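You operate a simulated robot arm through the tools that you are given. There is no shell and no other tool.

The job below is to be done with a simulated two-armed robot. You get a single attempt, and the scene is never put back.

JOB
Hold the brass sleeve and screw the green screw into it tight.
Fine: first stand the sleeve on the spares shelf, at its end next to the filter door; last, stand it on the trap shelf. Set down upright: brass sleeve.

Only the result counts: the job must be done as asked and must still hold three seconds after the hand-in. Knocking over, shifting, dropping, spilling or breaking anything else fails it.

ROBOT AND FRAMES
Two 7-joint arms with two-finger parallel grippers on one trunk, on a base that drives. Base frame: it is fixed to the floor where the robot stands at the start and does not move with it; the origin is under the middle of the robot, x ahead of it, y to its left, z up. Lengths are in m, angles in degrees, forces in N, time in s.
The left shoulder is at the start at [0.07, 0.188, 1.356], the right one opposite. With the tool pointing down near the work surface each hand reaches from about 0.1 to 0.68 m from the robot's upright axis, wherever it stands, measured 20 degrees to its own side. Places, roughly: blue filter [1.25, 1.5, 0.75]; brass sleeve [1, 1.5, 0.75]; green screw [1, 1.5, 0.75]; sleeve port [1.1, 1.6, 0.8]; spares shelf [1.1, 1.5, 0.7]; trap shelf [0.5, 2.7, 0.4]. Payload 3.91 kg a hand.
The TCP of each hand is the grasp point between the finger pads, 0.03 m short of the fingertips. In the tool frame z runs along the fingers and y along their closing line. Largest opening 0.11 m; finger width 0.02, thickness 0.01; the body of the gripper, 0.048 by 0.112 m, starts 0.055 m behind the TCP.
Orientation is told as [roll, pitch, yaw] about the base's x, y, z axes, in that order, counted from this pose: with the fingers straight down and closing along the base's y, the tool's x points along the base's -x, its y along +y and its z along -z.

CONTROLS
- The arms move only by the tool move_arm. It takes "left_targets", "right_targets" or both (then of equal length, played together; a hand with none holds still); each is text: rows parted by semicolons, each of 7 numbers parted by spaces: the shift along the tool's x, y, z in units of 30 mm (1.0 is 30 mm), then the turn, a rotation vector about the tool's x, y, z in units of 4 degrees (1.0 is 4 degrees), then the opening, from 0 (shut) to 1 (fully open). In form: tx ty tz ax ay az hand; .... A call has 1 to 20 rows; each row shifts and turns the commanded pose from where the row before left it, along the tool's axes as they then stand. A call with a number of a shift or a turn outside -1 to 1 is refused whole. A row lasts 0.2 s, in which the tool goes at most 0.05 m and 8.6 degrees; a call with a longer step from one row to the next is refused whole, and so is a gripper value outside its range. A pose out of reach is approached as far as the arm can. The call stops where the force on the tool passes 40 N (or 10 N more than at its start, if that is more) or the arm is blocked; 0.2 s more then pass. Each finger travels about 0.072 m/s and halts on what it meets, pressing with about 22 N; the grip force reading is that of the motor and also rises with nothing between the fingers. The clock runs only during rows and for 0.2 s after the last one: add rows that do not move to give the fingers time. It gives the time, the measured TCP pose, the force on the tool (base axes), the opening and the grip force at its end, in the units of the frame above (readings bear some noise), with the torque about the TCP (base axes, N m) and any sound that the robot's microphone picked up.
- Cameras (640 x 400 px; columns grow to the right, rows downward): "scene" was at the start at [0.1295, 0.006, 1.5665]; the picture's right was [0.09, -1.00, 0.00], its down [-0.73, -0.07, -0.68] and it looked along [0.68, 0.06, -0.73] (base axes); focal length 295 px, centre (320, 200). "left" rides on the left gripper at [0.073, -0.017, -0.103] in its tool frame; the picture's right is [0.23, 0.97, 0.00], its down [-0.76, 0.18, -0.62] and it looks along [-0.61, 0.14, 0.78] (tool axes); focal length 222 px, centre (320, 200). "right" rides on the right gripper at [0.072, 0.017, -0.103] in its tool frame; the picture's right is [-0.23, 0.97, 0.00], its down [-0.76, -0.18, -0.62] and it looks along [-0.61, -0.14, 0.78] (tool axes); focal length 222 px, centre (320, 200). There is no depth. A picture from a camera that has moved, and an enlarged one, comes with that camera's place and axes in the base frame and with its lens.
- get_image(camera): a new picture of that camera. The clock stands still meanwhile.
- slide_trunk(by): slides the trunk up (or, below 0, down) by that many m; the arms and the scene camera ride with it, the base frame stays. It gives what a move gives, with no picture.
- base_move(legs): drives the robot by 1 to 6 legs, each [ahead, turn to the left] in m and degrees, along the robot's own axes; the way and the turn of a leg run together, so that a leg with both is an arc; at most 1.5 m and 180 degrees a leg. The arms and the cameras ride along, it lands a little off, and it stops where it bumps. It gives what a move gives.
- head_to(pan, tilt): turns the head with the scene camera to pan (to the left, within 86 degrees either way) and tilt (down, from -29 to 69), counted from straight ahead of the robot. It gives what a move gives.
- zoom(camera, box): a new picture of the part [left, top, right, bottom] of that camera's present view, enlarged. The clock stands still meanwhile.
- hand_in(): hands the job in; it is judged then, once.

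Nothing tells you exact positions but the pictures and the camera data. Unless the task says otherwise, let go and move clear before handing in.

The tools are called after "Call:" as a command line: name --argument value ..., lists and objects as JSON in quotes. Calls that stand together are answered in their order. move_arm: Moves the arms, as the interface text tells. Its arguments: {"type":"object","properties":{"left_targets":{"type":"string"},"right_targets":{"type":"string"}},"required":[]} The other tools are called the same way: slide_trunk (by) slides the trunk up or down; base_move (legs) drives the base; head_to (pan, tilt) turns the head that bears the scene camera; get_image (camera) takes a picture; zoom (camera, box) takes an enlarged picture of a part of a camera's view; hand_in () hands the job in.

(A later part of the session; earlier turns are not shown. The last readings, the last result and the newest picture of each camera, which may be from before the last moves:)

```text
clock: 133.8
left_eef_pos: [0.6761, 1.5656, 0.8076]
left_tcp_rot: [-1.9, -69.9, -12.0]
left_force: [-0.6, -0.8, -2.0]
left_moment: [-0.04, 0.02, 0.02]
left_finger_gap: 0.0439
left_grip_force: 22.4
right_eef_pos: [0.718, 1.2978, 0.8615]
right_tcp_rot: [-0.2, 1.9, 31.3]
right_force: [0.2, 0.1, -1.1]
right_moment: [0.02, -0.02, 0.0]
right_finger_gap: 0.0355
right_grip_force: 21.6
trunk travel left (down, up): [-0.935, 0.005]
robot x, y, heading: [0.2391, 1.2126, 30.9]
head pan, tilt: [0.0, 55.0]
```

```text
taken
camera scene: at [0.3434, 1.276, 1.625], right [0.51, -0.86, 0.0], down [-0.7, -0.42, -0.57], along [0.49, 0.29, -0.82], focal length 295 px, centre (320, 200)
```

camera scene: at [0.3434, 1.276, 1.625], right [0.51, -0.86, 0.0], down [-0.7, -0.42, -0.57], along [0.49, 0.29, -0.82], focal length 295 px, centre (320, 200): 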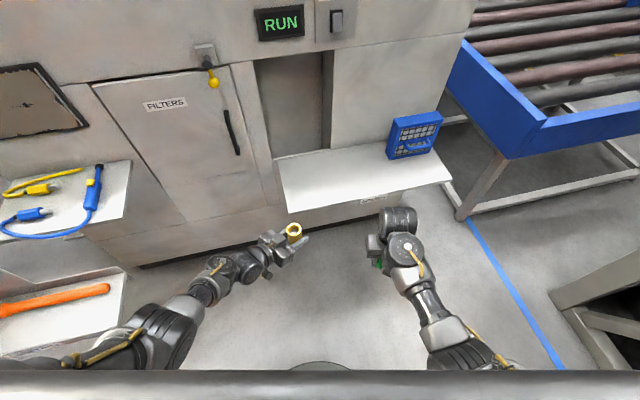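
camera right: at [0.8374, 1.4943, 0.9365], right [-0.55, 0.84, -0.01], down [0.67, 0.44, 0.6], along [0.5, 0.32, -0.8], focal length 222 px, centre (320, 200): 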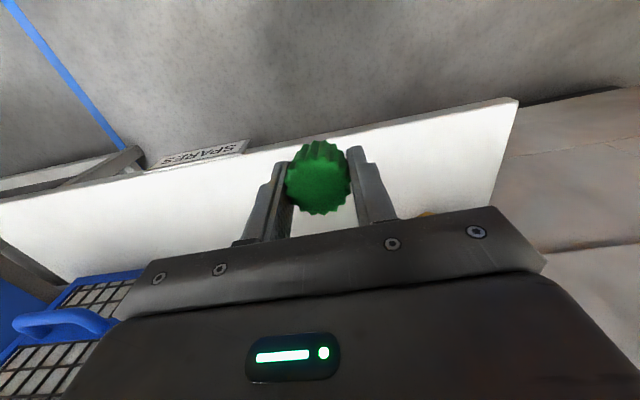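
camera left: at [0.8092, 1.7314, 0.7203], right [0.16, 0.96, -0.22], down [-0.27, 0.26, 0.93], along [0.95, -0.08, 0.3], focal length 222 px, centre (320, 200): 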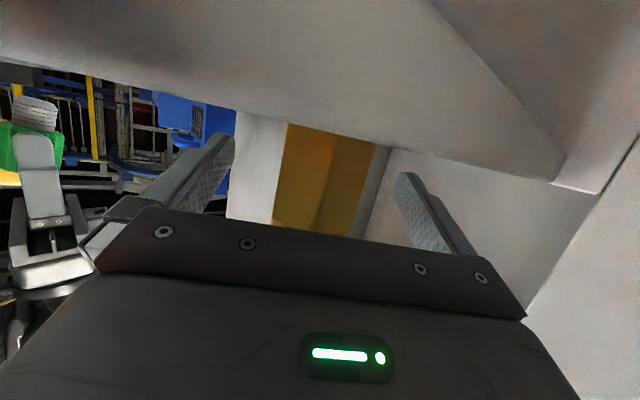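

Clear space now. The left hand moves the sleeve to the middle and leans it about 25° to the right, which keeps both arms in comfortable reach.

Call:
move_arm --left_targets "0.178 -0.676 0.324 0 0 0 0.2; 0.178 -0.676 0.324 0 0 0 0.2; 0.178 -0.676 0.324 0 0 0 0.2; 0.178 -0.676 0.324 0 0 0 0.2; 0 0 0 -0.2237 0.627 0.5952 0.2; 0 0 0 -0.2237 0.627 0.5952 0.2; 0 0 0 -0.2237 0.627 0.5952 0.2; 0 0 0 -0.2237 0.627 0.5952 0.2; 0 0 0 -0.2237 0.627 0.5952 0.2; 0 0 0 -0.2237 0.627 0.5952 0.2; 0 0 0 -0.2237 0.627 0.5952 0.2; 0 0 0 0 0 0 0.2; 0 0 0 0 0 0 0.2"

Call:
get_image --camera "scene"

```text
clock: 136.6
left_eef_pos: [0.6839, 1.4797, 0.7751]
left_tcp_rot: [26.2, -48.8, -36.6]
left_force: [-0.3, 0.3, -1.7]
left_moment: [-0.02, -0.02, 0.03]
left_finger_gap: 0.0437
left_grip_force: 22.1
right_eef_pos: [0.7181, 1.2975, 0.8622]
right_tcp_rot: [-0.1, 1.9, 31.3]
right_force: [0.5, 0.7, -0.5]
right_moment: [-0.02, -0.02, 0.02]
right_finger_gap: 0.0352
right_grip_force: 21.8
trunk travel left (down, up): [-0.935, 0.005]
robot x, y, heading: [0.2386, 1.2158, 30.8]
head pan, tilt: [0.0, 55.0]
```

```text
taken
camera scene: at [0.3423, 1.2752, 1.6251], right [0.51, -0.86, 0.0], down [-0.7, -0.42, -0.57], along [0.49, 0.29, -0.82], focal length 295 px, centre (320, 200)
```

scene: 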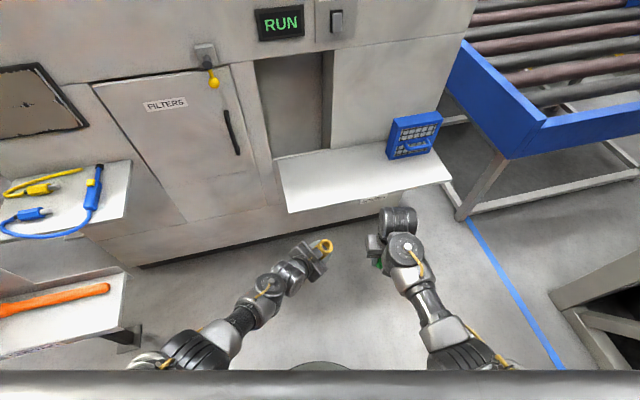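

Left hand reached its place; the sleeve axis leans 25° to the right as planned. Now the right hand: tilt to align the screw with that axis, then move to a staging point above the port.

Call:
move_arm --right_targets "0 0 0 0 0.9 0 0.15; 0 0 0 0 0.95 0 0.15; 0 0 0 0 0.925 0 0.15; 0 0 0 -0.87 0 -0.201 0.15; 0 0 0 -0.87 0 -0.201 0.15; 0 0 0 -0.87 0 -0.201 0.15; 0 0 0 -0.87 0 -0.201 0.15; 0 0 0 -0.87 0 -0.201 0.15; 0 0 0 -0.87 0 -0.201 0.15; 0 0 0 -0.87 0 -0.201 0.15; 0 0 0 0 0 0 0.15; -0.417 0.8 -0.246 0 0 0 0.15; -0.417 0.8 -0.246 0 0 0 0.15; -0.417 0.8 -0.246 0 0 0 0.15; -0.417 0.4 -0.246 0 0 0 0.15; -0.417 0.2 -0.246 0 0 0 0.15; 0 0 0 0 0 0 0.15; 0 0 0 0 0 0 0.15"

Call:
get_image --camera "scene"

Call:
get_image --camera "left"

Call:
get_image --camera "right"

```text
clock: 137.5
left_eef_pos: [0.6834, 1.4787, 0.7749]
left_tcp_rot: [26.2, -48.8, -36.7]
left_force: [0.6, -0.2, -1.2]
left_moment: [-0.05, 0.0, -0.01]
left_finger_gap: 0.0437
left_grip_force: 22.3
right_eef_pos: [0.7195, 1.2983, 0.8629]
right_tcp_rot: [0.6, 12.6, 30.9]
right_force: [3.8, -0.2, -11.2]
right_moment: [0.41, 0.0, 0.14]
right_finger_gap: 0.0356
right_grip_force: 21.8
trunk travel left (down, up): [-0.935, 0.005]
robot x, y, heading: [0.2404, 1.217, 31.1]
head pan, tilt: [0.0, 55.0]
stopped in row 4 (right hand): the force on the tool passed its limit at 62 N (the readings are from after the stop); the commanded pose is now the measured one
```

```text
taken
camera scene: at [0.3424, 1.2754, 1.6251], right [0.51, -0.86, 0.0], down [-0.7, -0.42, -0.57], along [0.49, 0.29, -0.82], focal length 295 px, centre (320, 200)
```

scene: 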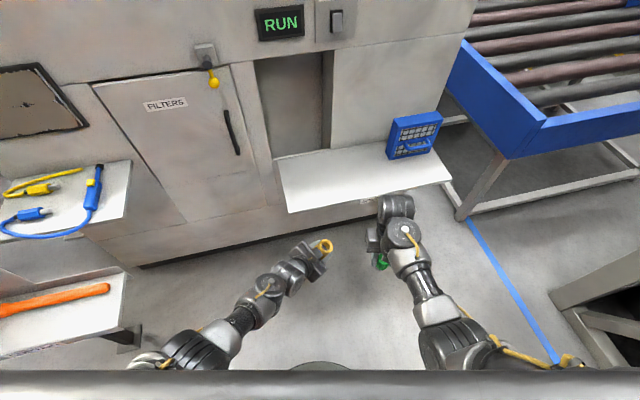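

```text
taken
camera left: at [0.5575, 1.4984, 0.7769], right [0.14, 0.98, 0.11], down [-0.05, -0.11, 0.99], along [0.99, -0.15, 0.04], focal length 222 px, centre (320, 200)
```

left: 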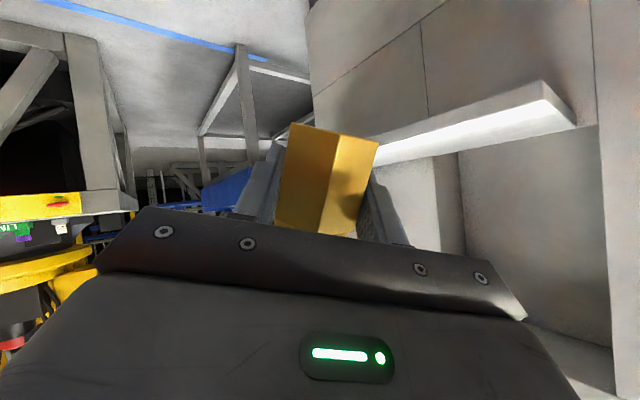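

```text
taken
camera right: at [0.6707, 1.2886, 0.9802], right [-0.31, 0.95, -0.04], down [0.85, 0.29, 0.44], along [0.43, 0.1, -0.9], focal length 222 px, centre (320, 200)
```

right: 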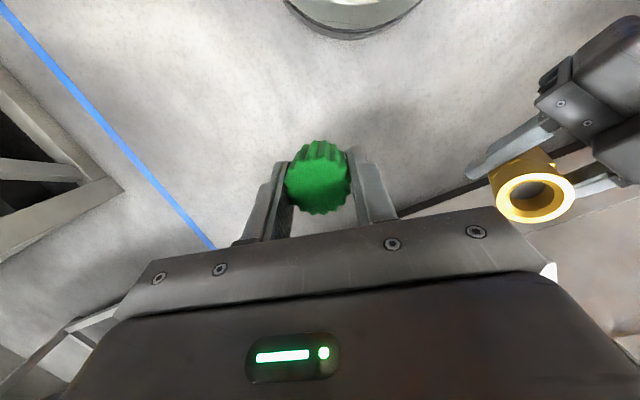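

The right arm was too folded for that tilt. I'll move it a bit forward and down first, then lean.

Call:
move_arm --right_targets "-0.4 0 0.15 0 0 0 0.15; -0.6 0 0.2 0 0 0 0.15; -0.6 0 0.2 0 0 0 0.15; -0.3 0 0.1 0 0 0 0.15; 0 0 0 0 0 0 0.15"

Call:
move_arm --right_targets "0 0 0 -0.4 0.1 -0.1 0.15; 0 0 0 -0.87 0 -0.201 0.15; 0 0 0 -0.87 0 -0.201 0.15; 0 0 0 -0.87 0 -0.201 0.15; 0 0 0 -0.87 0 -0.201 0.15; 0 0 0 -0.87 0 -0.201 0.15; 0 0 0 -0.87 0 -0.201 0.15; 0 0 0 -0.6 0 -0.15 0.15; 0 0 0 0 0 0 0.15; 0 0 0 0 0 0 0.15"

Call:
get_image --camera "scene"

```text
clock: 138.7
left_eef_pos: [0.6843, 1.4783, 0.7745]
left_tcp_rot: [26.2, -48.8, -36.7]
left_force: [0.1, 0.6, -2.5]
left_moment: [-0.03, 0.01, -0.02]
left_finger_gap: 0.0435
left_grip_force: 22.3
right_eef_pos: [0.7633, 1.3247, 0.83]
right_tcp_rot: [0.5, 12.7, 30.9]
right_force: [-0.3, 0.1, -0.8]
right_moment: [-0.02, -0.02, -0.04]
right_finger_gap: 0.0356
right_grip_force: 21.5
trunk travel left (down, up): [-0.935, 0.005]
robot x, y, heading: [0.2368, 1.2116, 30.8]
head pan, tilt: [0.0, 55.0]
```

```text
clock: 140.9
left_eef_pos: [0.6832, 1.4803, 0.7753]
left_tcp_rot: [26.2, -48.8, -36.6]
left_force: [-0.6, 0.4, -2.2]
left_moment: [0.01, 0.0, 0.03]
left_finger_gap: 0.0438
left_grip_force: 21.9
right_eef_pos: [0.7631, 1.3248, 0.8306]
right_tcp_rot: [26.8, 11.6, 36.6]
right_force: [-0.1, 0.6, -1.6]
right_moment: [-0.02, -0.01, 0.0]
right_finger_gap: 0.0355
right_grip_force: 22.3
trunk travel left (down, up): [-0.935, 0.005]
robot x, y, heading: [0.2367, 1.2149, 30.7]
head pan, tilt: [0.0, 55.0]
```

```text
taken
camera scene: at [0.3423, 1.2752, 1.6251], right [0.51, -0.86, 0.0], down [-0.7, -0.42, -0.57], along [0.49, 0.29, -0.82], focal length 295 px, centre (320, 200)
```

scene: 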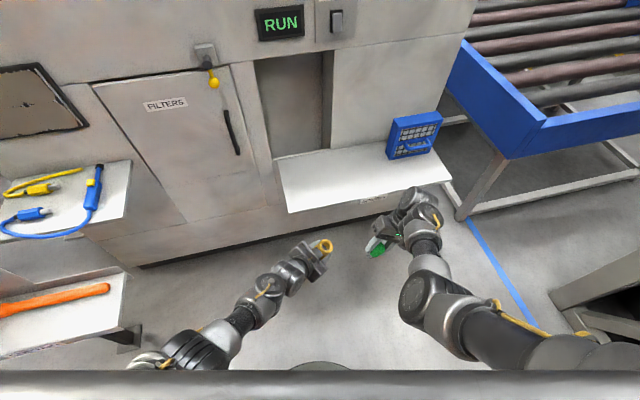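

Aligned to within about a degree. Moving the screw tip to a point 4 cm above the port along its axis.

Call:
move_arm --right_targets "0 0 0 0.29 0 0.067 0.15; -0.05 0.5 -0.04 0 0 0 0.15; -0.08 0.8 -0.06 0 0 0 0.15; -0.08 0.8 -0.06 0 0 0 0.15; -0.08 0.8 -0.06 0 0 0 0.15; -0.08 0.8 -0.06 0 0 0 0.15; -0.07 0.7 -0.05 0 0 0 0.15; 0 0 0 0 0 0 0.15; 0 0 0 0 0 0 0.15"

Call:
get_image --camera "scene"

Call:
zoom --camera "scene" --box '[260, 180, 420, 280]'

Call:
get_image --camera "left"

Call:
get_image --camera "right"

```text
clock: 143.1
left_eef_pos: [0.6837, 1.4781, 0.7744]
left_tcp_rot: [26.1, -48.9, -36.8]
left_force: [0.3, 0.0, -1.1]
left_moment: [-0.01, 0.0, -0.02]
left_finger_gap: 0.0439
left_grip_force: 22.3
right_eef_pos: [0.763, 1.3861, 0.8858]
right_tcp_rot: [20.8, 11.1, 33.0]
right_force: [0.5, 0.7, -1.2]
right_moment: [0.0, 0.01, 0.01]
right_finger_gap: 0.0354
right_grip_force: 21.4
trunk travel left (down, up): [-0.935, 0.005]
robot x, y, heading: [0.236, 1.216, 30.7]
head pan, tilt: [0.0, 55.0]
stopped in row 9 (right hand): the arm was blocked; the commanded pose is now the measured one
```

```text
taken
camera scene: at [0.3424, 1.2751, 1.6251], right [0.51, -0.86, 0.0], down [-0.7, -0.42, -0.57], along [0.49, 0.29, -0.82], focal length 295 px, centre (320, 200)
```

scene: 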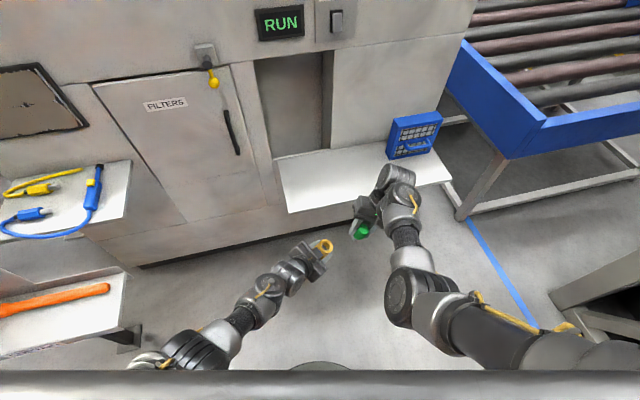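

```text
4.00 times, centred on (340, 230) of scene
camera zoom: at [0.3424, 1.2751, 1.6251], right [0.51, -0.86, 0.0], down [-0.7, -0.42, -0.57], along [0.49, 0.29, -0.82], focal length 1179 px, centre (240, 80)
```

zoom: 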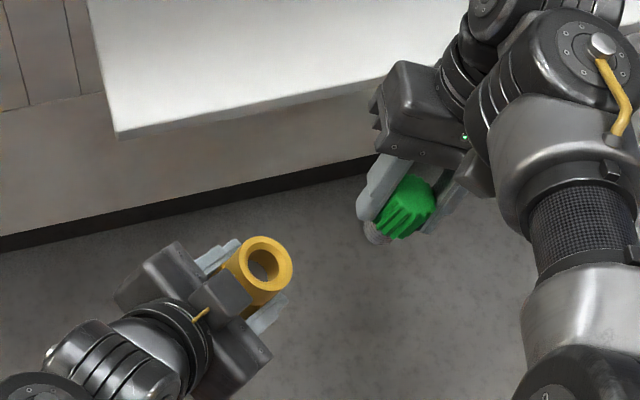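

```text
taken
camera left: at [0.5575, 1.4983, 0.777], right [0.14, 0.98, 0.11], down [-0.05, -0.11, 0.99], along [0.99, -0.15, 0.04], focal length 222 px, centre (320, 200)
```

left: 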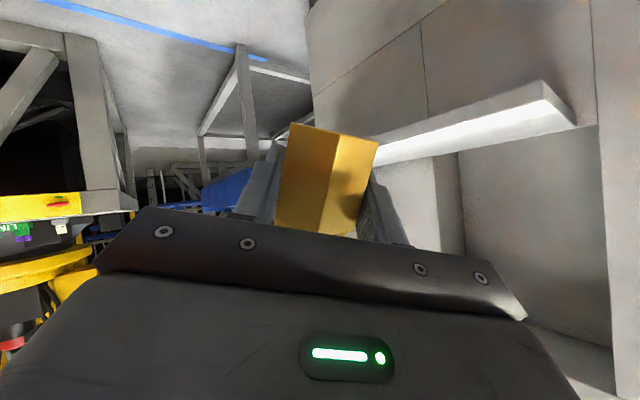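

```text
taken
camera right: at [0.7317, 1.3424, 1.0011], right [-0.25, 0.92, 0.29], down [0.92, 0.14, 0.36], along [0.29, 0.36, -0.88], focal length 222 px, centre (320, 200)
```

right: 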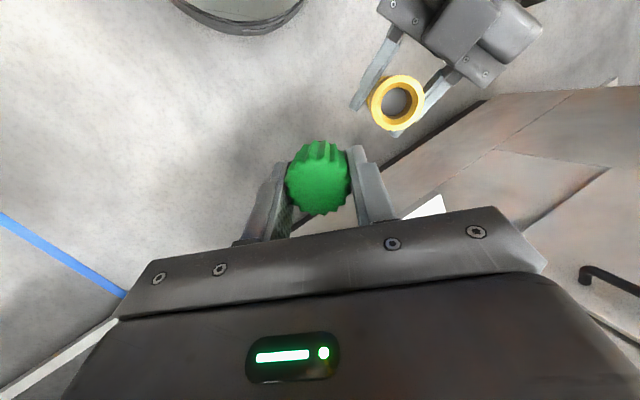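

The right arm is blocked when this high. I'll lower the sleeve by 5 cm and bring the right hand lower too, then approach from there.

Call:
move_arm --left_targets "0 0 0 0 0 0 0.2; 0.226 -0.087 0.177 0 0 0 0.2; 0.376 -0.145 0.296 0 0 0 0.2; 0.376 -0.145 0.296 0 0 0 0.2; 0.277 -0.107 0.218 0 0 0 0.2; 0 0 0 0 0 0 0.2; 0 0 0 0 0 0 0.2" --right_targets "0 -0.3 0.2 0 0 0 0.15; 0 -0.3 0.5 0 0 0 0.15; 0 0 0.5 0 0 0 0.15; 0 0 0.3 0 0 0 0.15; 0 0 0 0 0 0 0.15; 0 0 0 0 0 0 0.15; 0 0 0 0 0 0 0.15"

```text
clock: 144.7
left_eef_pos: [0.681, 1.4847, 0.7261]
left_tcp_rot: [26.6, -48.5, -36.8]
left_force: [0.2, 0.1, -1.7]
left_moment: [0.04, -0.01, 0.04]
left_finger_gap: 0.0438
left_grip_force: 22.2
right_eef_pos: [0.7533, 1.3824, 0.8386]
right_tcp_rot: [21.0, 11.3, 33.2]
right_force: [-0.2, -0.5, -0.3]
right_moment: [-0.02, -0.02, 0.01]
right_finger_gap: 0.0353
right_grip_force: 22.6
trunk travel left (down, up): [-0.935, 0.005]
robot x, y, heading: [0.2387, 1.2135, 30.7]
head pan, tilt: [0.0, 55.0]
```

Call:
move_arm --right_targets "0 0 0 -0.4 0.15 -0.09 0.15; 0 0 0 -0.4 0.15 -0.09 0.15; 0 0 0 -0.376 0.148 -0.09 0.15; 0 0.3 0.15 0 0 0 0.15; 0 0.4 0.2 0 0 0 0.15; 0 0.4 0.2 0 0 0 0.15; 0 0 0 0 0 0 0.15; 0 0 0 0 0 0 0.15"

```text
clock: 146.5
left_eef_pos: [0.6794, 1.4835, 0.7259]
left_tcp_rot: [26.6, -48.5, -36.8]
left_force: [1.1, -0.7, -1.3]
left_moment: [-0.02, 0.0, -0.04]
left_finger_gap: 0.0439
left_grip_force: 22.0
right_eef_pos: [0.7345, 1.41, 0.8369]
right_tcp_rot: [25.8, 12.5, 34.7]
right_force: [-0.6, 0.0, 0.3]
right_moment: [0.01, 0.0, 0.0]
right_finger_gap: 0.0356
right_grip_force: 22.2
trunk travel left (down, up): [-0.935, 0.005]
robot x, y, heading: [0.2389, 1.2157, 30.7]
head pan, tilt: [0.0, 55.0]
```

Call:
move_arm --right_targets "0 0.3 0.15 0 0 0 0.15; 0 0.3 0.15 0 0 0 0.15; 0 0.3 0.15 0 0 0 0.15; 0 0 0 0 0 0 0.15; 0 0 0 0 0 0 0.15; 0 0 0 0 0 0 0.15"

Call:
get_image --camera "scene"

Call:
get_image --camera "right"

```text
clock: 147.9
left_eef_pos: [0.6803, 1.4836, 0.726]
left_tcp_rot: [26.4, -48.6, -36.8]
left_force: [0.7, -0.6, -1.1]
left_moment: [0.02, -0.04, 0.01]
left_finger_gap: 0.0439
left_grip_force: 22.4
right_eef_pos: [0.7309, 1.4216, 0.8333]
right_tcp_rot: [24.4, 12.4, 33.5]
right_force: [-0.4, 0.4, -0.6]
right_moment: [0.0, 0.01, -0.02]
right_finger_gap: 0.0354
right_grip_force: 21.5
trunk travel left (down, up): [-0.935, 0.005]
robot x, y, heading: [0.2352, 1.2153, 30.4]
head pan, tilt: [0.0, 55.0]
```

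```text
taken
camera scene: at [0.3423, 1.2753, 1.6251], right [0.51, -0.86, 0.0], down [-0.7, -0.42, -0.57], along [0.49, 0.29, -0.82], focal length 295 px, centre (320, 200)
```

scene: 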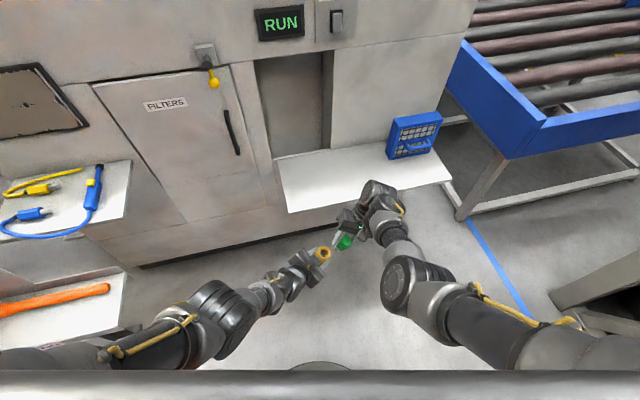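

```text
taken
camera right: at [0.7052, 1.3722, 0.9489], right [-0.23, 0.91, 0.34], down [0.94, 0.12, 0.32], along [0.25, 0.4, -0.88], focal length 222 px, centre (320, 200)
```

right: 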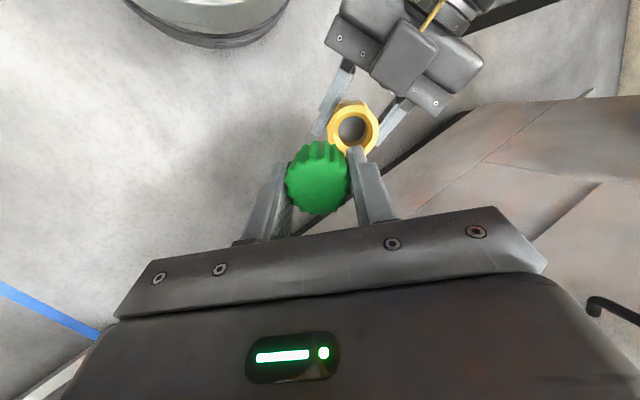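

The right arm again lags behind its command as it goes left, so something holds it. I'll look down at the elbow and torso.

Call:
head_to --pan -35 --tilt 66

Call:
get_image --camera "scene"

Call:
head_to --pan -70 --tilt 55

Call:
get_image --camera "scene"

```text
clock: 148.9
left_eef_pos: [0.6811, 1.4838, 0.7253]
left_tcp_rot: [26.5, -48.5, -36.7]
left_force: [-0.3, 1.3, -2.0]
left_moment: [0.01, -0.02, 0.02]
left_finger_gap: 0.0438
left_grip_force: 22.1
right_eef_pos: [0.7314, 1.4192, 0.8333]
right_tcp_rot: [24.4, 12.3, 33.6]
right_force: [0.2, 0.2, -0.2]
right_moment: [-0.02, 0.02, 0.0]
right_finger_gap: 0.0355
right_grip_force: 21.8
trunk travel left (down, up): [-0.935, 0.005]
robot x, y, heading: [0.2381, 1.2145, 31.0]
head pan, tilt: [-35.0, 66.0]
```

```text
taken
camera scene: at [0.3396, 1.2341, 1.6125], right [-0.07, -1.0, 0.0], down [-0.91, 0.07, -0.41], along [0.41, -0.03, -0.91], focal length 295 px, centre (320, 200)
```

scene: 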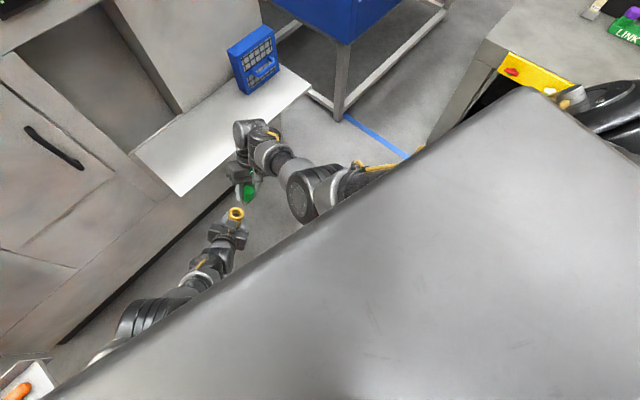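

```text
clock: 149.9
left_eef_pos: [0.6803, 1.4842, 0.7257]
left_tcp_rot: [26.4, -48.5, -36.7]
left_force: [-0.6, -0.4, -1.6]
left_moment: [0.0, -0.04, 0.01]
left_finger_gap: 0.044
left_grip_force: 22.0
right_eef_pos: [0.7315, 1.4221, 0.8339]
right_tcp_rot: [24.5, 12.4, 33.6]
right_force: [0.4, -1.4, -0.6]
right_moment: [0.0, 0.0, 0.04]
right_finger_gap: 0.0356
right_grip_force: 21.9
trunk travel left (down, up): [-0.935, 0.005]
robot x, y, heading: [0.2391, 1.2155, 30.6]
head pan, tilt: [-70.0, 55.0]
```

```text
taken
camera scene: at [0.3362, 1.1929, 1.6251], right [-0.63, -0.78, 0.0], down [-0.64, 0.52, -0.57], along [0.44, -0.36, -0.82], focal length 295 px, centre (320, 200)
```

scene: 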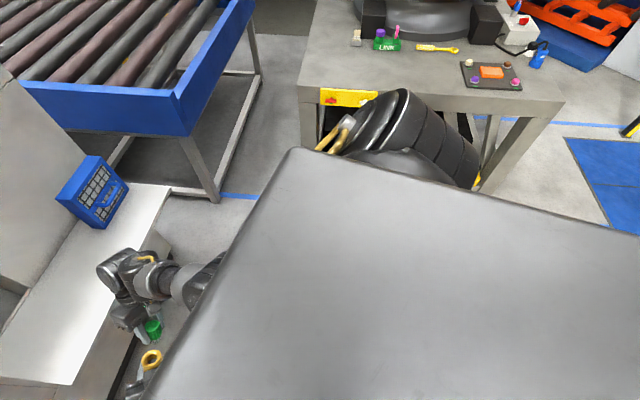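

The right upper arm runs along the broad torso front when the hand goes inwards. A stronger lean (about 45°) would let both wrists stay on their own sides. I'll back the right hand off to the right first.

Call:
head_to --pan 0 --tilt 55

Call:
move_arm --right_targets "0.08 -0.4 -0.3 0 0 0 0.15; 0.085 -0.6 -0.4 0 0 0 0.15; 0.085 -0.6 -0.4 0 0 0 0.15; 0.085 -0.6 -0.4 0 0 0 0.15; 0.085 -0.6 -0.4 0 0 0 0.15; 0.085 -0.6 -0.3 0 0 0 0.15; 0 0 0 0 0 0 0.15; 0 0 0 0 0 0 0.15"

Call:
move_arm --left_targets "0 0 0 0.47 0.0053 0.171 0.2; 0 0 0 0.94 0.0107 0.342 0.2; 0 0 0 0.94 0.0107 0.342 0.2; 0 0 0 0.94 0.0107 0.342 0.2; 0 0 0 0.94 0.0107 0.342 0.2; 0 0 0 0.94 0.0107 0.342 0.2; 0 0 0 0.94 0.0107 0.342 0.2; 0 0 0 0.94 0.0107 0.342 0.2; 0 0 0 0 0 0 0.2; 0 0 0 0 0 0 0.2"

Call:
get_image --camera "scene"

```text
clock: 151.3
left_eef_pos: [0.68, 1.4842, 0.7254]
left_tcp_rot: [26.4, -48.6, -36.7]
left_force: [-0.4, -0.5, -1.9]
left_moment: [-0.02, -0.01, 0.01]
left_finger_gap: 0.044
left_grip_force: 22.3
right_eef_pos: [0.7292, 1.4204, 0.834]
right_tcp_rot: [24.5, 12.3, 33.6]
right_force: [0.3, -0.3, -0.6]
right_moment: [0.01, 0.0, 0.01]
right_finger_gap: 0.0355
right_grip_force: 22.4
trunk travel left (down, up): [-0.935, 0.005]
robot x, y, heading: [0.2371, 1.2142, 30.6]
head pan, tilt: [0.0, 55.0]
```

```text
clock: 153.2
left_eef_pos: [0.6798, 1.4827, 0.7263]
left_tcp_rot: [26.4, -48.5, -36.8]
left_force: [1.0, 0.0, -1.1]
left_moment: [0.02, -0.01, 0.0]
left_finger_gap: 0.0439
left_grip_force: 22.4
right_eef_pos: [0.773, 1.3309, 0.8555]
right_tcp_rot: [26.1, 12.4, 35.0]
right_force: [0.0, 0.2, -1.3]
right_moment: [0.02, 0.02, 0.03]
right_finger_gap: 0.0353
right_grip_force: 21.7
trunk travel left (down, up): [-0.935, 0.005]
robot x, y, heading: [0.2386, 1.2117, 30.7]
head pan, tilt: [0.0, 55.0]
```

```text
clock: 155.3
left_eef_pos: [0.6749, 1.4793, 0.739]
left_tcp_rot: [9.7, -45.6, -50.0]
left_force: [1.0, -0.1, -1.9]
left_moment: [0.02, 0.01, -0.02]
left_finger_gap: 0.044
left_grip_force: 22.0
left hand out of reach, approached as far as the arm can: row 2, 5, 7
right_eef_pos: [0.773, 1.3316, 0.8553]
right_tcp_rot: [26.0, 12.6, 34.9]
right_force: [-0.1, -0.3, -0.7]
right_moment: [0.0, -0.01, -0.01]
right_finger_gap: 0.0354
right_grip_force: 21.9
trunk travel left (down, up): [-0.935, 0.005]
robot x, y, heading: [0.2397, 1.2149, 30.6]
head pan, tilt: [0.0, 55.0]
```

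```text
taken
camera scene: at [0.3423, 1.2753, 1.6251], right [0.51, -0.86, 0.0], down [-0.7, -0.42, -0.57], along [0.49, 0.29, -0.82], focal length 295 px, centre (320, 200)
```

scene: 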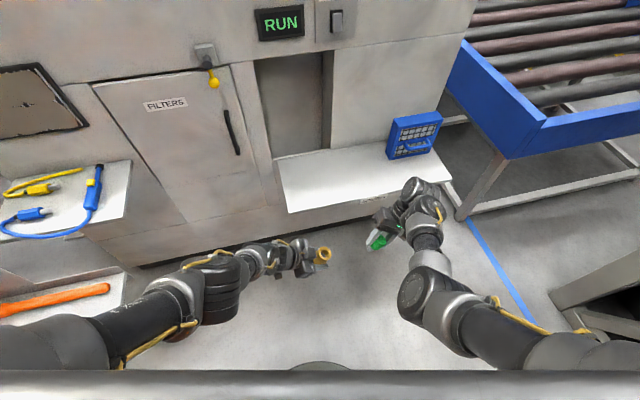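

The left arm turned its elbow out and is at full stretch; raising it relieves that. I'll lift the sleeve 7.5 cm and then add the extra 20° lean.

Call:
move_arm --left_targets "-0.3 0.12 -0.25 0 0 0 0.2; -0.46 0.19 -0.4 0 0 0 0.2; -0.46 0.19 -0.4 0 0 0 0.2; -0.46 0.19 -0.4 0 0 0 0.2; -0.16 0.08 -0.13 0 0 0 0.2; 0 0 0 0 0 0 0.2; 0 0 0 -0.11 0.954 0.278 0.2; 0 0 0 -0.11 0.954 0.278 0.2; 0 0 0 -0.11 0.954 0.278 0.2; 0 0 0 -0.11 0.954 0.278 0.2; 0 0 0 -0.11 0.954 0.278 0.2; 0 0 0 0 0 0 0.2; 0 0 0 0 0 0 0.2"

Call:
get_image --camera "scene"

```text
clock: 158.2
left_eef_pos: [0.6894, 1.4858, 0.8125]
left_tcp_rot: [12.1, -25.6, -53.5]
left_force: [-0.4, 0.2, -1.9]
left_moment: [0.02, 0.01, 0.01]
left_finger_gap: 0.0437
left_grip_force: 22.4
left hand out of reach, approached as far as the arm can: row 2
right_eef_pos: [0.7732, 1.3319, 0.8546]
right_tcp_rot: [26.1, 12.5, 34.9]
right_force: [0.4, 0.5, -0.8]
right_moment: [0.0, -0.03, 0.02]
right_finger_gap: 0.0355
right_grip_force: 22.2
trunk travel left (down, up): [-0.935, 0.005]
robot x, y, heading: [0.2383, 1.215, 30.9]
head pan, tilt: [0.0, 55.0]
```

```text
taken
camera scene: at [0.3423, 1.2752, 1.6251], right [0.51, -0.86, 0.0], down [-0.7, -0.42, -0.57], along [0.49, 0.29, -0.82], focal length 295 px, centre (320, 200)
```

scene: 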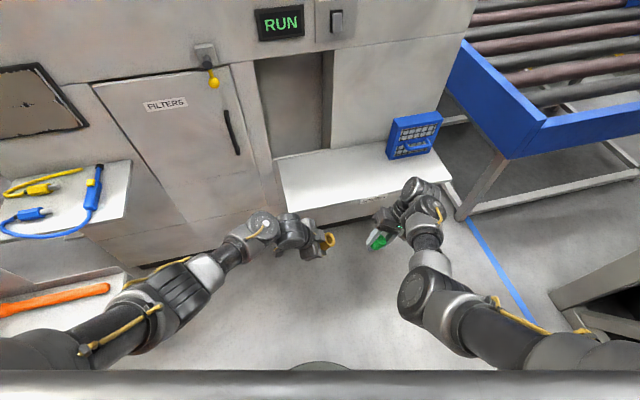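

Left arm is now relaxed with the sleeve leaning 45° to the right. Next the right hand tilts to match and moves to the staging point 4 cm off the port.

Call:
move_arm --right_targets "0 0 0 -0.96 -0.005 -0.2217 0.15; 0 0 0 -0.96 -0.005 -0.2217 0.15; 0 0 0 -0.96 -0.005 -0.2217 0.15; 0 0 0 -0.96 -0.005 -0.2217 0.15; 0 0 0 -0.96 -0.005 -0.2217 0.15; 0 0 0 0 0 0 0.15; 0 0 0 0 0 0 0.15"

Call:
move_arm --right_targets "-0.05 0.4 0.08 0 0 0 0.15; -0.073 0.624 0.125 0 0 0 0.15; -0.073 0.624 0.125 0 0 0 0.15; -0.073 0.624 0.125 0 0 0 0.15; -0.05 0.5 0.1 0 0 0 0.15; -0.04 0.35 0.07 0 0 0 0.15; 0 0 0 0 0 0 0.15; 0 0 0 0 0 0 0.15"

Call:
get_image --camera "scene"

Call:
zoom --camera "scene" --box '[270, 190, 430, 290]'

Call:
get_image --camera "right"

```text
clock: 159.8
left_eef_pos: [0.6888, 1.486, 0.8122]
left_tcp_rot: [12.0, -25.7, -53.3]
left_force: [-0.2, -0.3, -1.4]
left_moment: [0.0, -0.01, -0.03]
left_finger_gap: 0.0438
left_grip_force: 22.2
right_eef_pos: [0.7734, 1.3313, 0.8562]
right_tcp_rot: [46.0, 9.7, 38.5]
right_force: [-0.4, -0.4, -0.6]
right_moment: [-0.02, 0.01, 0.0]
right_finger_gap: 0.0354
right_grip_force: 21.8
trunk travel left (down, up): [-0.935, 0.005]
robot x, y, heading: [0.2354, 1.2147, 30.7]
head pan, tilt: [0.0, 55.0]
```

```text
clock: 160.8
left_eef_pos: [0.6892, 1.4869, 0.813]
left_tcp_rot: [12.0, -25.7, -53.3]
left_force: [0.1, 0.3, -1.9]
left_moment: [0.03, 0.0, 0.0]
left_finger_gap: 0.0438
left_grip_force: 22.1
right_eef_pos: [0.7655, 1.3741, 0.8911]
right_tcp_rot: [44.5, 9.1, 37.4]
right_force: [-2.1, 11.0, -14.8]
right_moment: [-0.08, -0.17, -0.14]
right_finger_gap: 0.0356
right_grip_force: 21.8
trunk travel left (down, up): [-0.935, 0.005]
robot x, y, heading: [0.2375, 1.2141, 30.8]
head pan, tilt: [0.0, 55.0]
stopped in row 5 (right hand): the force on the tool passed its limit at 52 N (the readings are from after the stop); the commanded pose is now the measured one
```

```text
taken
camera scene: at [0.3425, 1.2751, 1.6251], right [0.51, -0.86, 0.0], down [-0.7, -0.42, -0.57], along [0.49, 0.29, -0.82], focal length 295 px, centre (320, 200)
```

scene: 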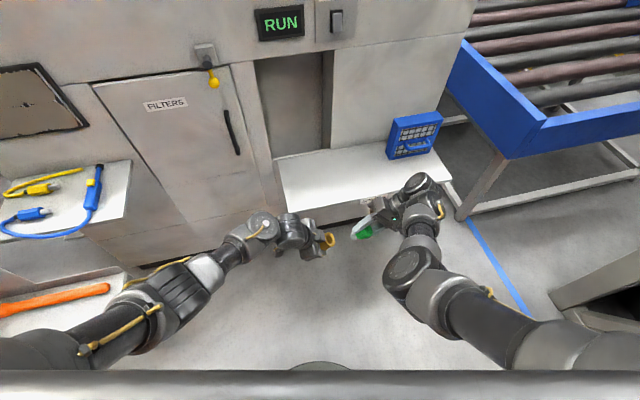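

```text
4.00 times, centred on (350, 240) of scene
camera zoom: at [0.3425, 1.2751, 1.6251], right [0.51, -0.86, 0.0], down [-0.7, -0.42, -0.57], along [0.49, 0.29, -0.82], focal length 1179 px, centre (200, 40)
```

zoom: 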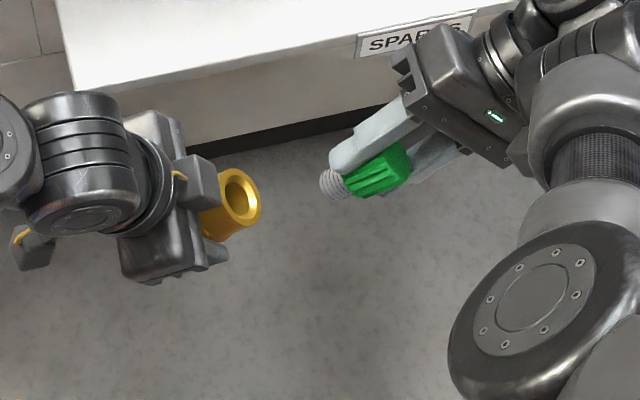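

```text
taken
camera right: at [0.7554, 1.2927, 0.9883], right [-0.16, 0.75, 0.64], down [0.98, 0.04, 0.19], along [0.12, 0.66, -0.74], focal length 222 px, centre (320, 200)
```

right: 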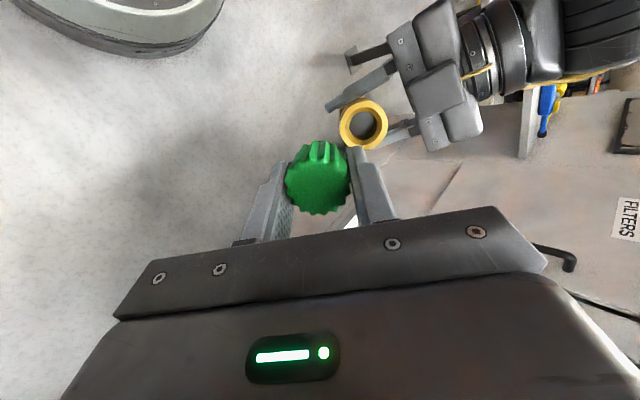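

The alignment works; the right arm just reached its folding limit because it is too high. I'll lower both hands by about 5.5 cm together.

Call:
move_arm --left_targets "0.15 -0.065 0.3 0 0 0 0.2; 0.2 -0.087 0.404 0 0 0 0.2; 0.2 -0.087 0.404 0 0 0 0.2; 0.2 -0.087 0.404 0 0 0 0.2; 0.042 -0.021 0.105 0 0 0 0.2; 0 0 0 0 0 0 0.2; 0 0 0 0 0 0 0.2" --right_targets "-0.07 -0.29 0.28 0 0 0 0.15; -0.095 -0.4 0.38 0 0 0 0.15; -0.095 -0.4 0.38 0 0 0 0.15; -0.04 -0.2 0.2 0 0 0 0.15; 0 0 0 0 0 0 0.15; 0 0 0 0 0 0 0.15; 0 0 0 0 0 0 0.15"

```text
clock: 162.4
left_eef_pos: [0.6885, 1.4861, 0.7574]
left_tcp_rot: [12.1, -25.7, -53.3]
left_force: [-0.7, -0.1, -0.5]
left_moment: [0.01, 0.02, 0.0]
left_finger_gap: 0.044
left_grip_force: 21.7
right_eef_pos: [0.763, 1.3751, 0.8358]
right_tcp_rot: [44.9, 9.1, 37.6]
right_force: [0.5, 1.0, 0.9]
right_moment: [0.02, -0.02, -0.01]
right_finger_gap: 0.0358
right_grip_force: 22.3
trunk travel left (down, up): [-0.935, 0.005]
robot x, y, heading: [0.2386, 1.2154, 31.0]
head pan, tilt: [0.0, 55.0]
```

Call:
move_arm --right_targets "0 0 0 -0.2 0.31 -0.05 0.15; 0 0.3 0.2 0 0 0 0.15; 0 0.4 0.28 0 0 0 0.15; 0 0.4 0.28 0 0 0 0.15; -0.017 0.19 0.147 0 0 0 0.15; 0 0 0 0 0 0 0.15; 0 0 0 0 0 0 0.15"

Call:
zoom --camera "scene" --box '[270, 190, 430, 290]'

Call:
get_image --camera "right"

Call:
get_image --camera "left"

```text
clock: 164.0
left_eef_pos: [0.6895, 1.4871, 0.757]
left_tcp_rot: [12.1, -25.8, -53.3]
left_force: [0.1, -0.4, -1.9]
left_moment: [0.0, 0.02, 0.01]
left_finger_gap: 0.0435
left_grip_force: 21.6
right_eef_pos: [0.7356, 1.4122, 0.8454]
right_tcp_rot: [45.7, 10.0, 38.6]
right_force: [-0.2, 0.2, -0.6]
right_moment: [0.0, -0.01, -0.01]
right_finger_gap: 0.0356
right_grip_force: 21.8
trunk travel left (down, up): [-0.935, 0.005]
robot x, y, heading: [0.234, 1.2167, 30.6]
head pan, tilt: [0.0, 55.0]
```

```text
4.00 times, centred on (350, 240) of scene
camera zoom: at [0.3424, 1.2753, 1.6251], right [0.51, -0.86, 0.0], down [-0.7, -0.42, -0.57], along [0.49, 0.29, -0.82], focal length 1179 px, centre (200, 40)
```

zoom: 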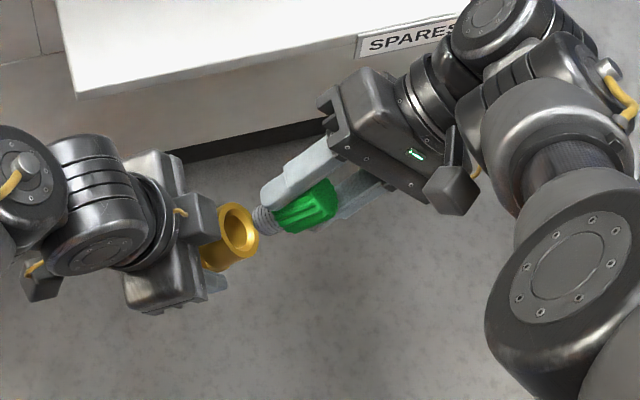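

```text
taken
camera right: at [0.7306, 1.3298, 0.942], right [-0.16, 0.75, 0.65], down [0.98, 0.06, 0.17], along [0.09, 0.66, -0.74], focal length 222 px, centre (320, 200)
```

right: 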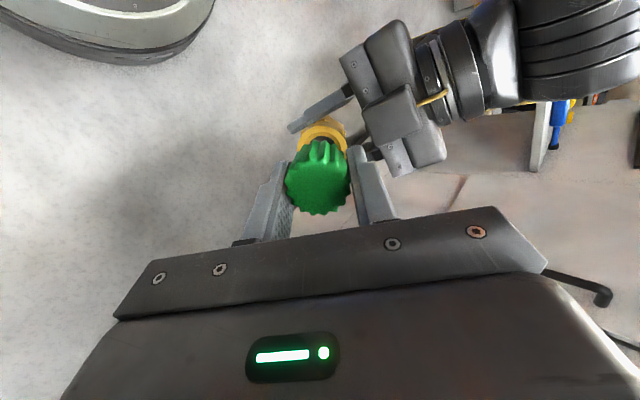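

```text
taken
camera left: at [0.5944, 1.5504, 0.8145], right [0.59, 0.8, 0.08], down [0.28, -0.3, 0.91], along [0.76, -0.52, -0.4], focal length 222 px, centre (320, 200)
```

left: 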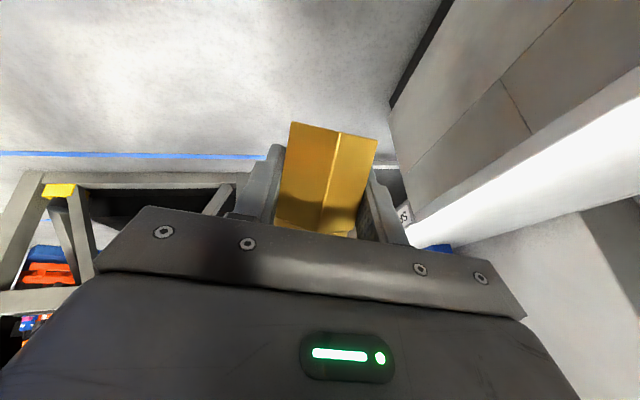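

Call:
zoom --camera "scene" --box '[310, 222, 366, 257]'

Call:
zoom --camera "right" --box '[270, 90, 390, 170]'

```text
11.43 times, centred on (338, 240) of scene
camera zoom: at [0.3424, 1.2753, 1.6251], right [0.51, -0.86, 0.0], down [-0.7, -0.42, -0.57], along [0.49, 0.29, -0.82], focal length 3367 px, centre (114, -251)
```

zoom: 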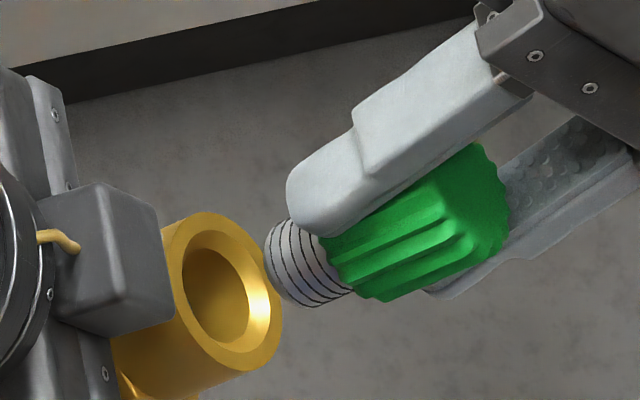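

```text
5.00 times, centred on (330, 130) of right
camera zoom: at [0.7306, 1.3298, 0.942], right [-0.16, 0.75, 0.65], down [0.98, 0.06, 0.17], along [0.09, 0.66, -0.74], focal length 1111 px, centre (270, 550)
```

zoom: 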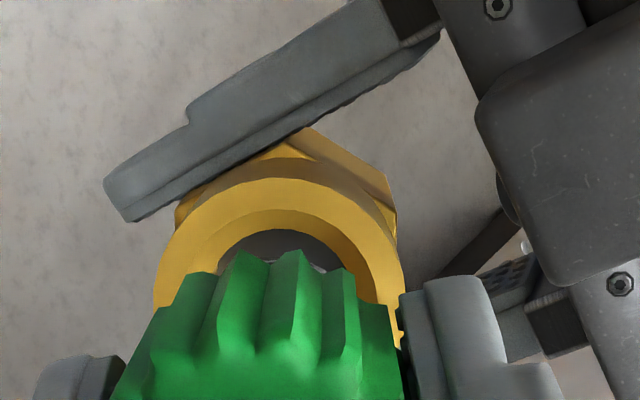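

The screw lines up well with the port: direction matches, sideways error about 2 mm, gap about 23 mm. I'll correct the offset and advance along the axis to just short of the rim.

Call:
move_arm --right_targets "0.08 -0.03 0 0 0 0 0.15; -0.045 0 0.195 0 0 0 0.15; -0.045 0 0.195 0 0 0 0.15; -0.045 0 0.195 0 0 0 0.15; 0 0 0 0 0 0 0.15; 0 0 0 0 0 0 0.15"

Call:
zoom --camera "scene" --box '[310, 222, 366, 257]'

Call:
zoom --camera "right" --box '[270, 90, 390, 170]'

```text
clock: 165.4
left_eef_pos: [0.6901, 1.4854, 0.7583]
left_tcp_rot: [12.1, -25.7, -53.4]
left_force: [-0.1, 0.0, -1.2]
left_moment: [0.0, -0.01, -0.02]
left_finger_gap: 0.0439
left_grip_force: 21.5
right_eef_pos: [0.7289, 1.42, 0.8333]
right_tcp_rot: [45.8, 9.9, 38.8]
right_force: [-1.5, -0.1, 0.1]
right_moment: [0.0, -0.02, 0.01]
right_finger_gap: 0.0354
right_grip_force: 22.0
trunk travel left (down, up): [-0.935, 0.005]
robot x, y, heading: [0.2334, 1.2155, 30.9]
head pan, tilt: [0.0, 55.0]
```

```text
11.43 times, centred on (338, 240) of scene
camera zoom: at [0.3423, 1.2753, 1.6251], right [0.51, -0.86, 0.0], down [-0.7, -0.42, -0.57], along [0.49, 0.29, -0.82], focal length 3367 px, centre (114, -251)
```

zoom: 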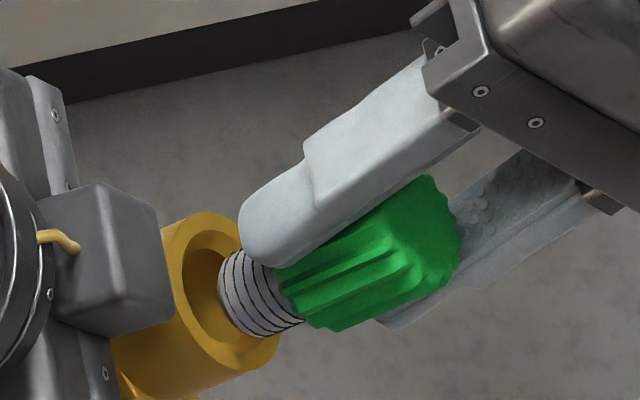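

```text
5.00 times, centred on (330, 130) of right
camera zoom: at [0.7223, 1.3389, 0.9292], right [-0.16, 0.75, 0.65], down [0.98, 0.06, 0.17], along [0.09, 0.66, -0.74], focal length 1111 px, centre (270, 550)
```

zoom: 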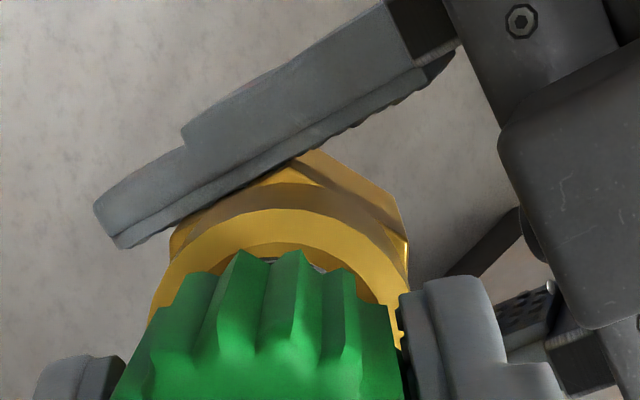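

The tip is at the mouth of the port. Advancing in small steps while watching the force.

Call:
move_arm --right_targets "-0.022 0 0.097 0 0 0 0.15; -0.022 0 0.097 0 0 0 0.15; -0.022 0 0.097 0 0 0 0.15; 0 0 0 0 0 0 0.15"

Call:
zoom --camera "scene" --box '[310, 222, 366, 257]'

```text
clock: 166.4
left_eef_pos: [0.6895, 1.4859, 0.7578]
left_tcp_rot: [12.0, -25.8, -53.4]
left_force: [1.0, -0.4, -1.5]
left_moment: [0.03, 0.02, 0.01]
left_finger_gap: 0.0436
left_grip_force: 21.9
right_eef_pos: [0.7236, 1.4266, 0.8255]
right_tcp_rot: [45.7, 10.0, 38.7]
right_force: [0.5, -0.2, -0.5]
right_moment: [-0.03, 0.01, -0.02]
right_finger_gap: 0.0356
right_grip_force: 21.8
trunk travel left (down, up): [-0.935, 0.005]
robot x, y, heading: [0.2331, 1.2124, 30.9]
head pan, tilt: [0.0, 55.0]
```

```text
11.43 times, centred on (338, 240) of scene
camera zoom: at [0.3423, 1.2753, 1.6251], right [0.51, -0.86, 0.0], down [-0.7, -0.42, -0.57], along [0.49, 0.29, -0.82], focal length 3367 px, centre (114, -251)
```

zoom: 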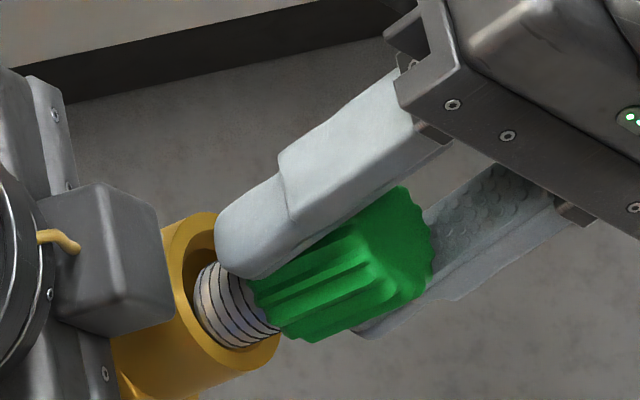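

Call:
move_arm --right_targets "-0.022 0 0.097 0 0 0 0.15; -0.022 0 0.097 0 0 0 0.15; 0 0 0 0 0 0 0.15"

Call:
zoom --camera "scene" --box '[310, 222, 366, 257]'

```text
clock: 167.2
left_eef_pos: [0.6876, 1.4857, 0.7572]
left_tcp_rot: [12.0, -25.6, -53.5]
left_force: [-5.8, 0.4, -5.5]
left_moment: [0.12, -0.15, -0.17]
left_finger_gap: 0.0438
left_grip_force: 22.0
right_eef_pos: [0.7231, 1.4304, 0.8226]
right_tcp_rot: [45.7, 9.8, 38.5]
right_force: [5.6, -1.0, 4.9]
right_moment: [0.09, -0.08, -0.13]
right_finger_gap: 0.0358
right_grip_force: 21.6
trunk travel left (down, up): [-0.935, 0.005]
robot x, y, heading: [0.2399, 1.2162, 30.8]
head pan, tilt: [0.0, 55.0]
```

```text
11.43 times, centred on (338, 240) of scene
camera zoom: at [0.3421, 1.2753, 1.6252], right [0.51, -0.86, 0.0], down [-0.7, -0.42, -0.57], along [0.49, 0.29, -0.82], focal length 3367 px, centre (114, -251)
```

zoom: 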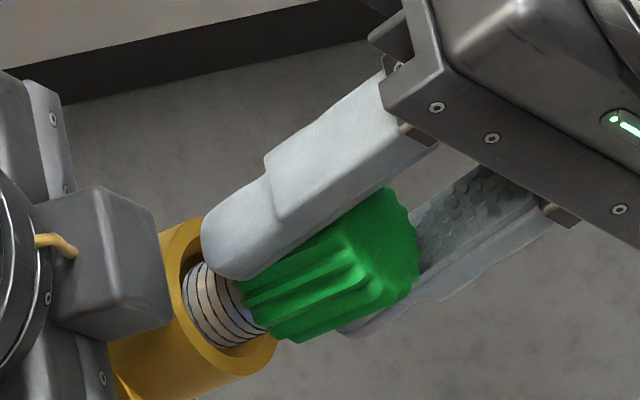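

Light contact on the near side of the hole: the screw needs to go about 1.5 mm away from me. Correcting that.

Call:
move_arm --right_targets "-0.05 0 0 0 0 0 0.15; 0 0 0 0 0 0 0.15"

Call:
move_arm --right_targets "-0.011 0 0.049 0 0 0 0.15; -0.011 0 0.049 0 0 0 0.15; 0 0 0 0 0 0 0.15"

Call:
zoom --camera "scene" --box '[310, 222, 366, 257]'

```text
clock: 167.8
left_eef_pos: [0.6896, 1.4855, 0.757]
left_tcp_rot: [12.0, -25.6, -53.4]
left_force: [-8.9, 2.6, -7.9]
left_moment: [0.13, -0.24, -0.26]
left_finger_gap: 0.0439
left_grip_force: 22.1
right_eef_pos: [0.7237, 1.4307, 0.8217]
right_tcp_rot: [45.7, 9.9, 38.5]
right_force: [9.2, -2.4, 5.3]
right_moment: [0.0, -0.17, -0.15]
right_finger_gap: 0.0356
right_grip_force: 22.1
trunk travel left (down, up): [-0.935, 0.005]
robot x, y, heading: [0.2369, 1.2137, 30.6]
head pan, tilt: [0.0, 55.0]
```

```text
clock: 168.6
left_eef_pos: [0.69, 1.4869, 0.7575]
left_tcp_rot: [11.9, -25.7, -53.4]
left_force: [-12.5, 4.9, -5.7]
left_moment: [-0.05, -0.38, -0.37]
left_finger_gap: 0.0438
left_grip_force: 22.4
right_eef_pos: [0.72, 1.4327, 0.8226]
right_tcp_rot: [45.7, 9.9, 38.6]
right_force: [12.5, -5.0, 2.7]
right_moment: [-0.05, -0.31, -0.13]
right_finger_gap: 0.0358
right_grip_force: 22.4
trunk travel left (down, up): [-0.935, 0.005]
robot x, y, heading: [0.2366, 1.2105, 30.9]
head pan, tilt: [0.0, 55.0]
```

```text
11.43 times, centred on (338, 240) of scene
camera zoom: at [0.3424, 1.2752, 1.6251], right [0.51, -0.86, 0.0], down [-0.7, -0.42, -0.57], along [0.49, 0.29, -0.82], focal length 3367 px, centre (114, -251)
```

zoom: 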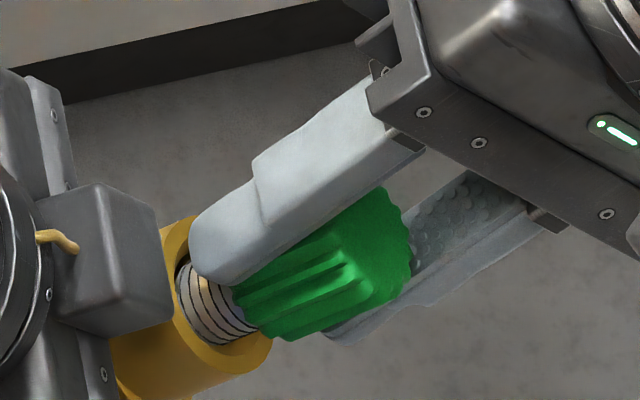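

Call:
move_arm --right_targets "-0.04 0 0 0 0 0 0.15; 0 0 0 0 0 0 0.15; 0 0 0 0 0 0 0.15; 0 0 0 0 0 0 0.15"

Call:
move_arm --right_targets "-0.04 0 0 0 0 0 0.15; 0 0 0 0 0 0 0.15; 0 0 0 0 0 0 0.15; 0 0 0 0 0 0 0.15"

```text
clock: 169.6
left_eef_pos: [0.6891, 1.4844, 0.7594]
left_tcp_rot: [12.0, -25.6, -53.5]
left_force: [-12.6, 4.0, -4.2]
left_moment: [-0.06, -0.4, -0.36]
left_finger_gap: 0.0443
left_grip_force: 22.0
right_eef_pos: [0.7213, 1.4322, 0.8215]
right_tcp_rot: [45.6, 9.9, 38.5]
right_force: [13.1, -4.2, 1.9]
right_moment: [-0.1, -0.36, -0.17]
right_finger_gap: 0.0357
right_grip_force: 22.5
right hand out of reach, approached as far as the arm can: row 1
trunk travel left (down, up): [-0.935, 0.005]
robot x, y, heading: [0.2361, 1.214, 30.9]
head pan, tilt: [0.0, 55.0]
```

```text
clock: 170.6
left_eef_pos: [0.6883, 1.4857, 0.7587]
left_tcp_rot: [12.2, -25.6, -53.4]
left_force: [-10.6, 5.8, 0.4]
left_moment: [-0.18, -0.29, -0.3]
left_finger_gap: 0.0438
left_grip_force: 21.7
right_eef_pos: [0.721, 1.4318, 0.8223]
right_tcp_rot: [45.7, 9.9, 38.6]
right_force: [10.0, -4.5, -0.8]
right_moment: [-0.2, -0.36, -0.11]
right_finger_gap: 0.0357
right_grip_force: 22.4
trunk travel left (down, up): [-0.935, 0.005]
robot x, y, heading: [0.2382, 1.2118, 31.0]
head pan, tilt: [0.0, 55.0]
```

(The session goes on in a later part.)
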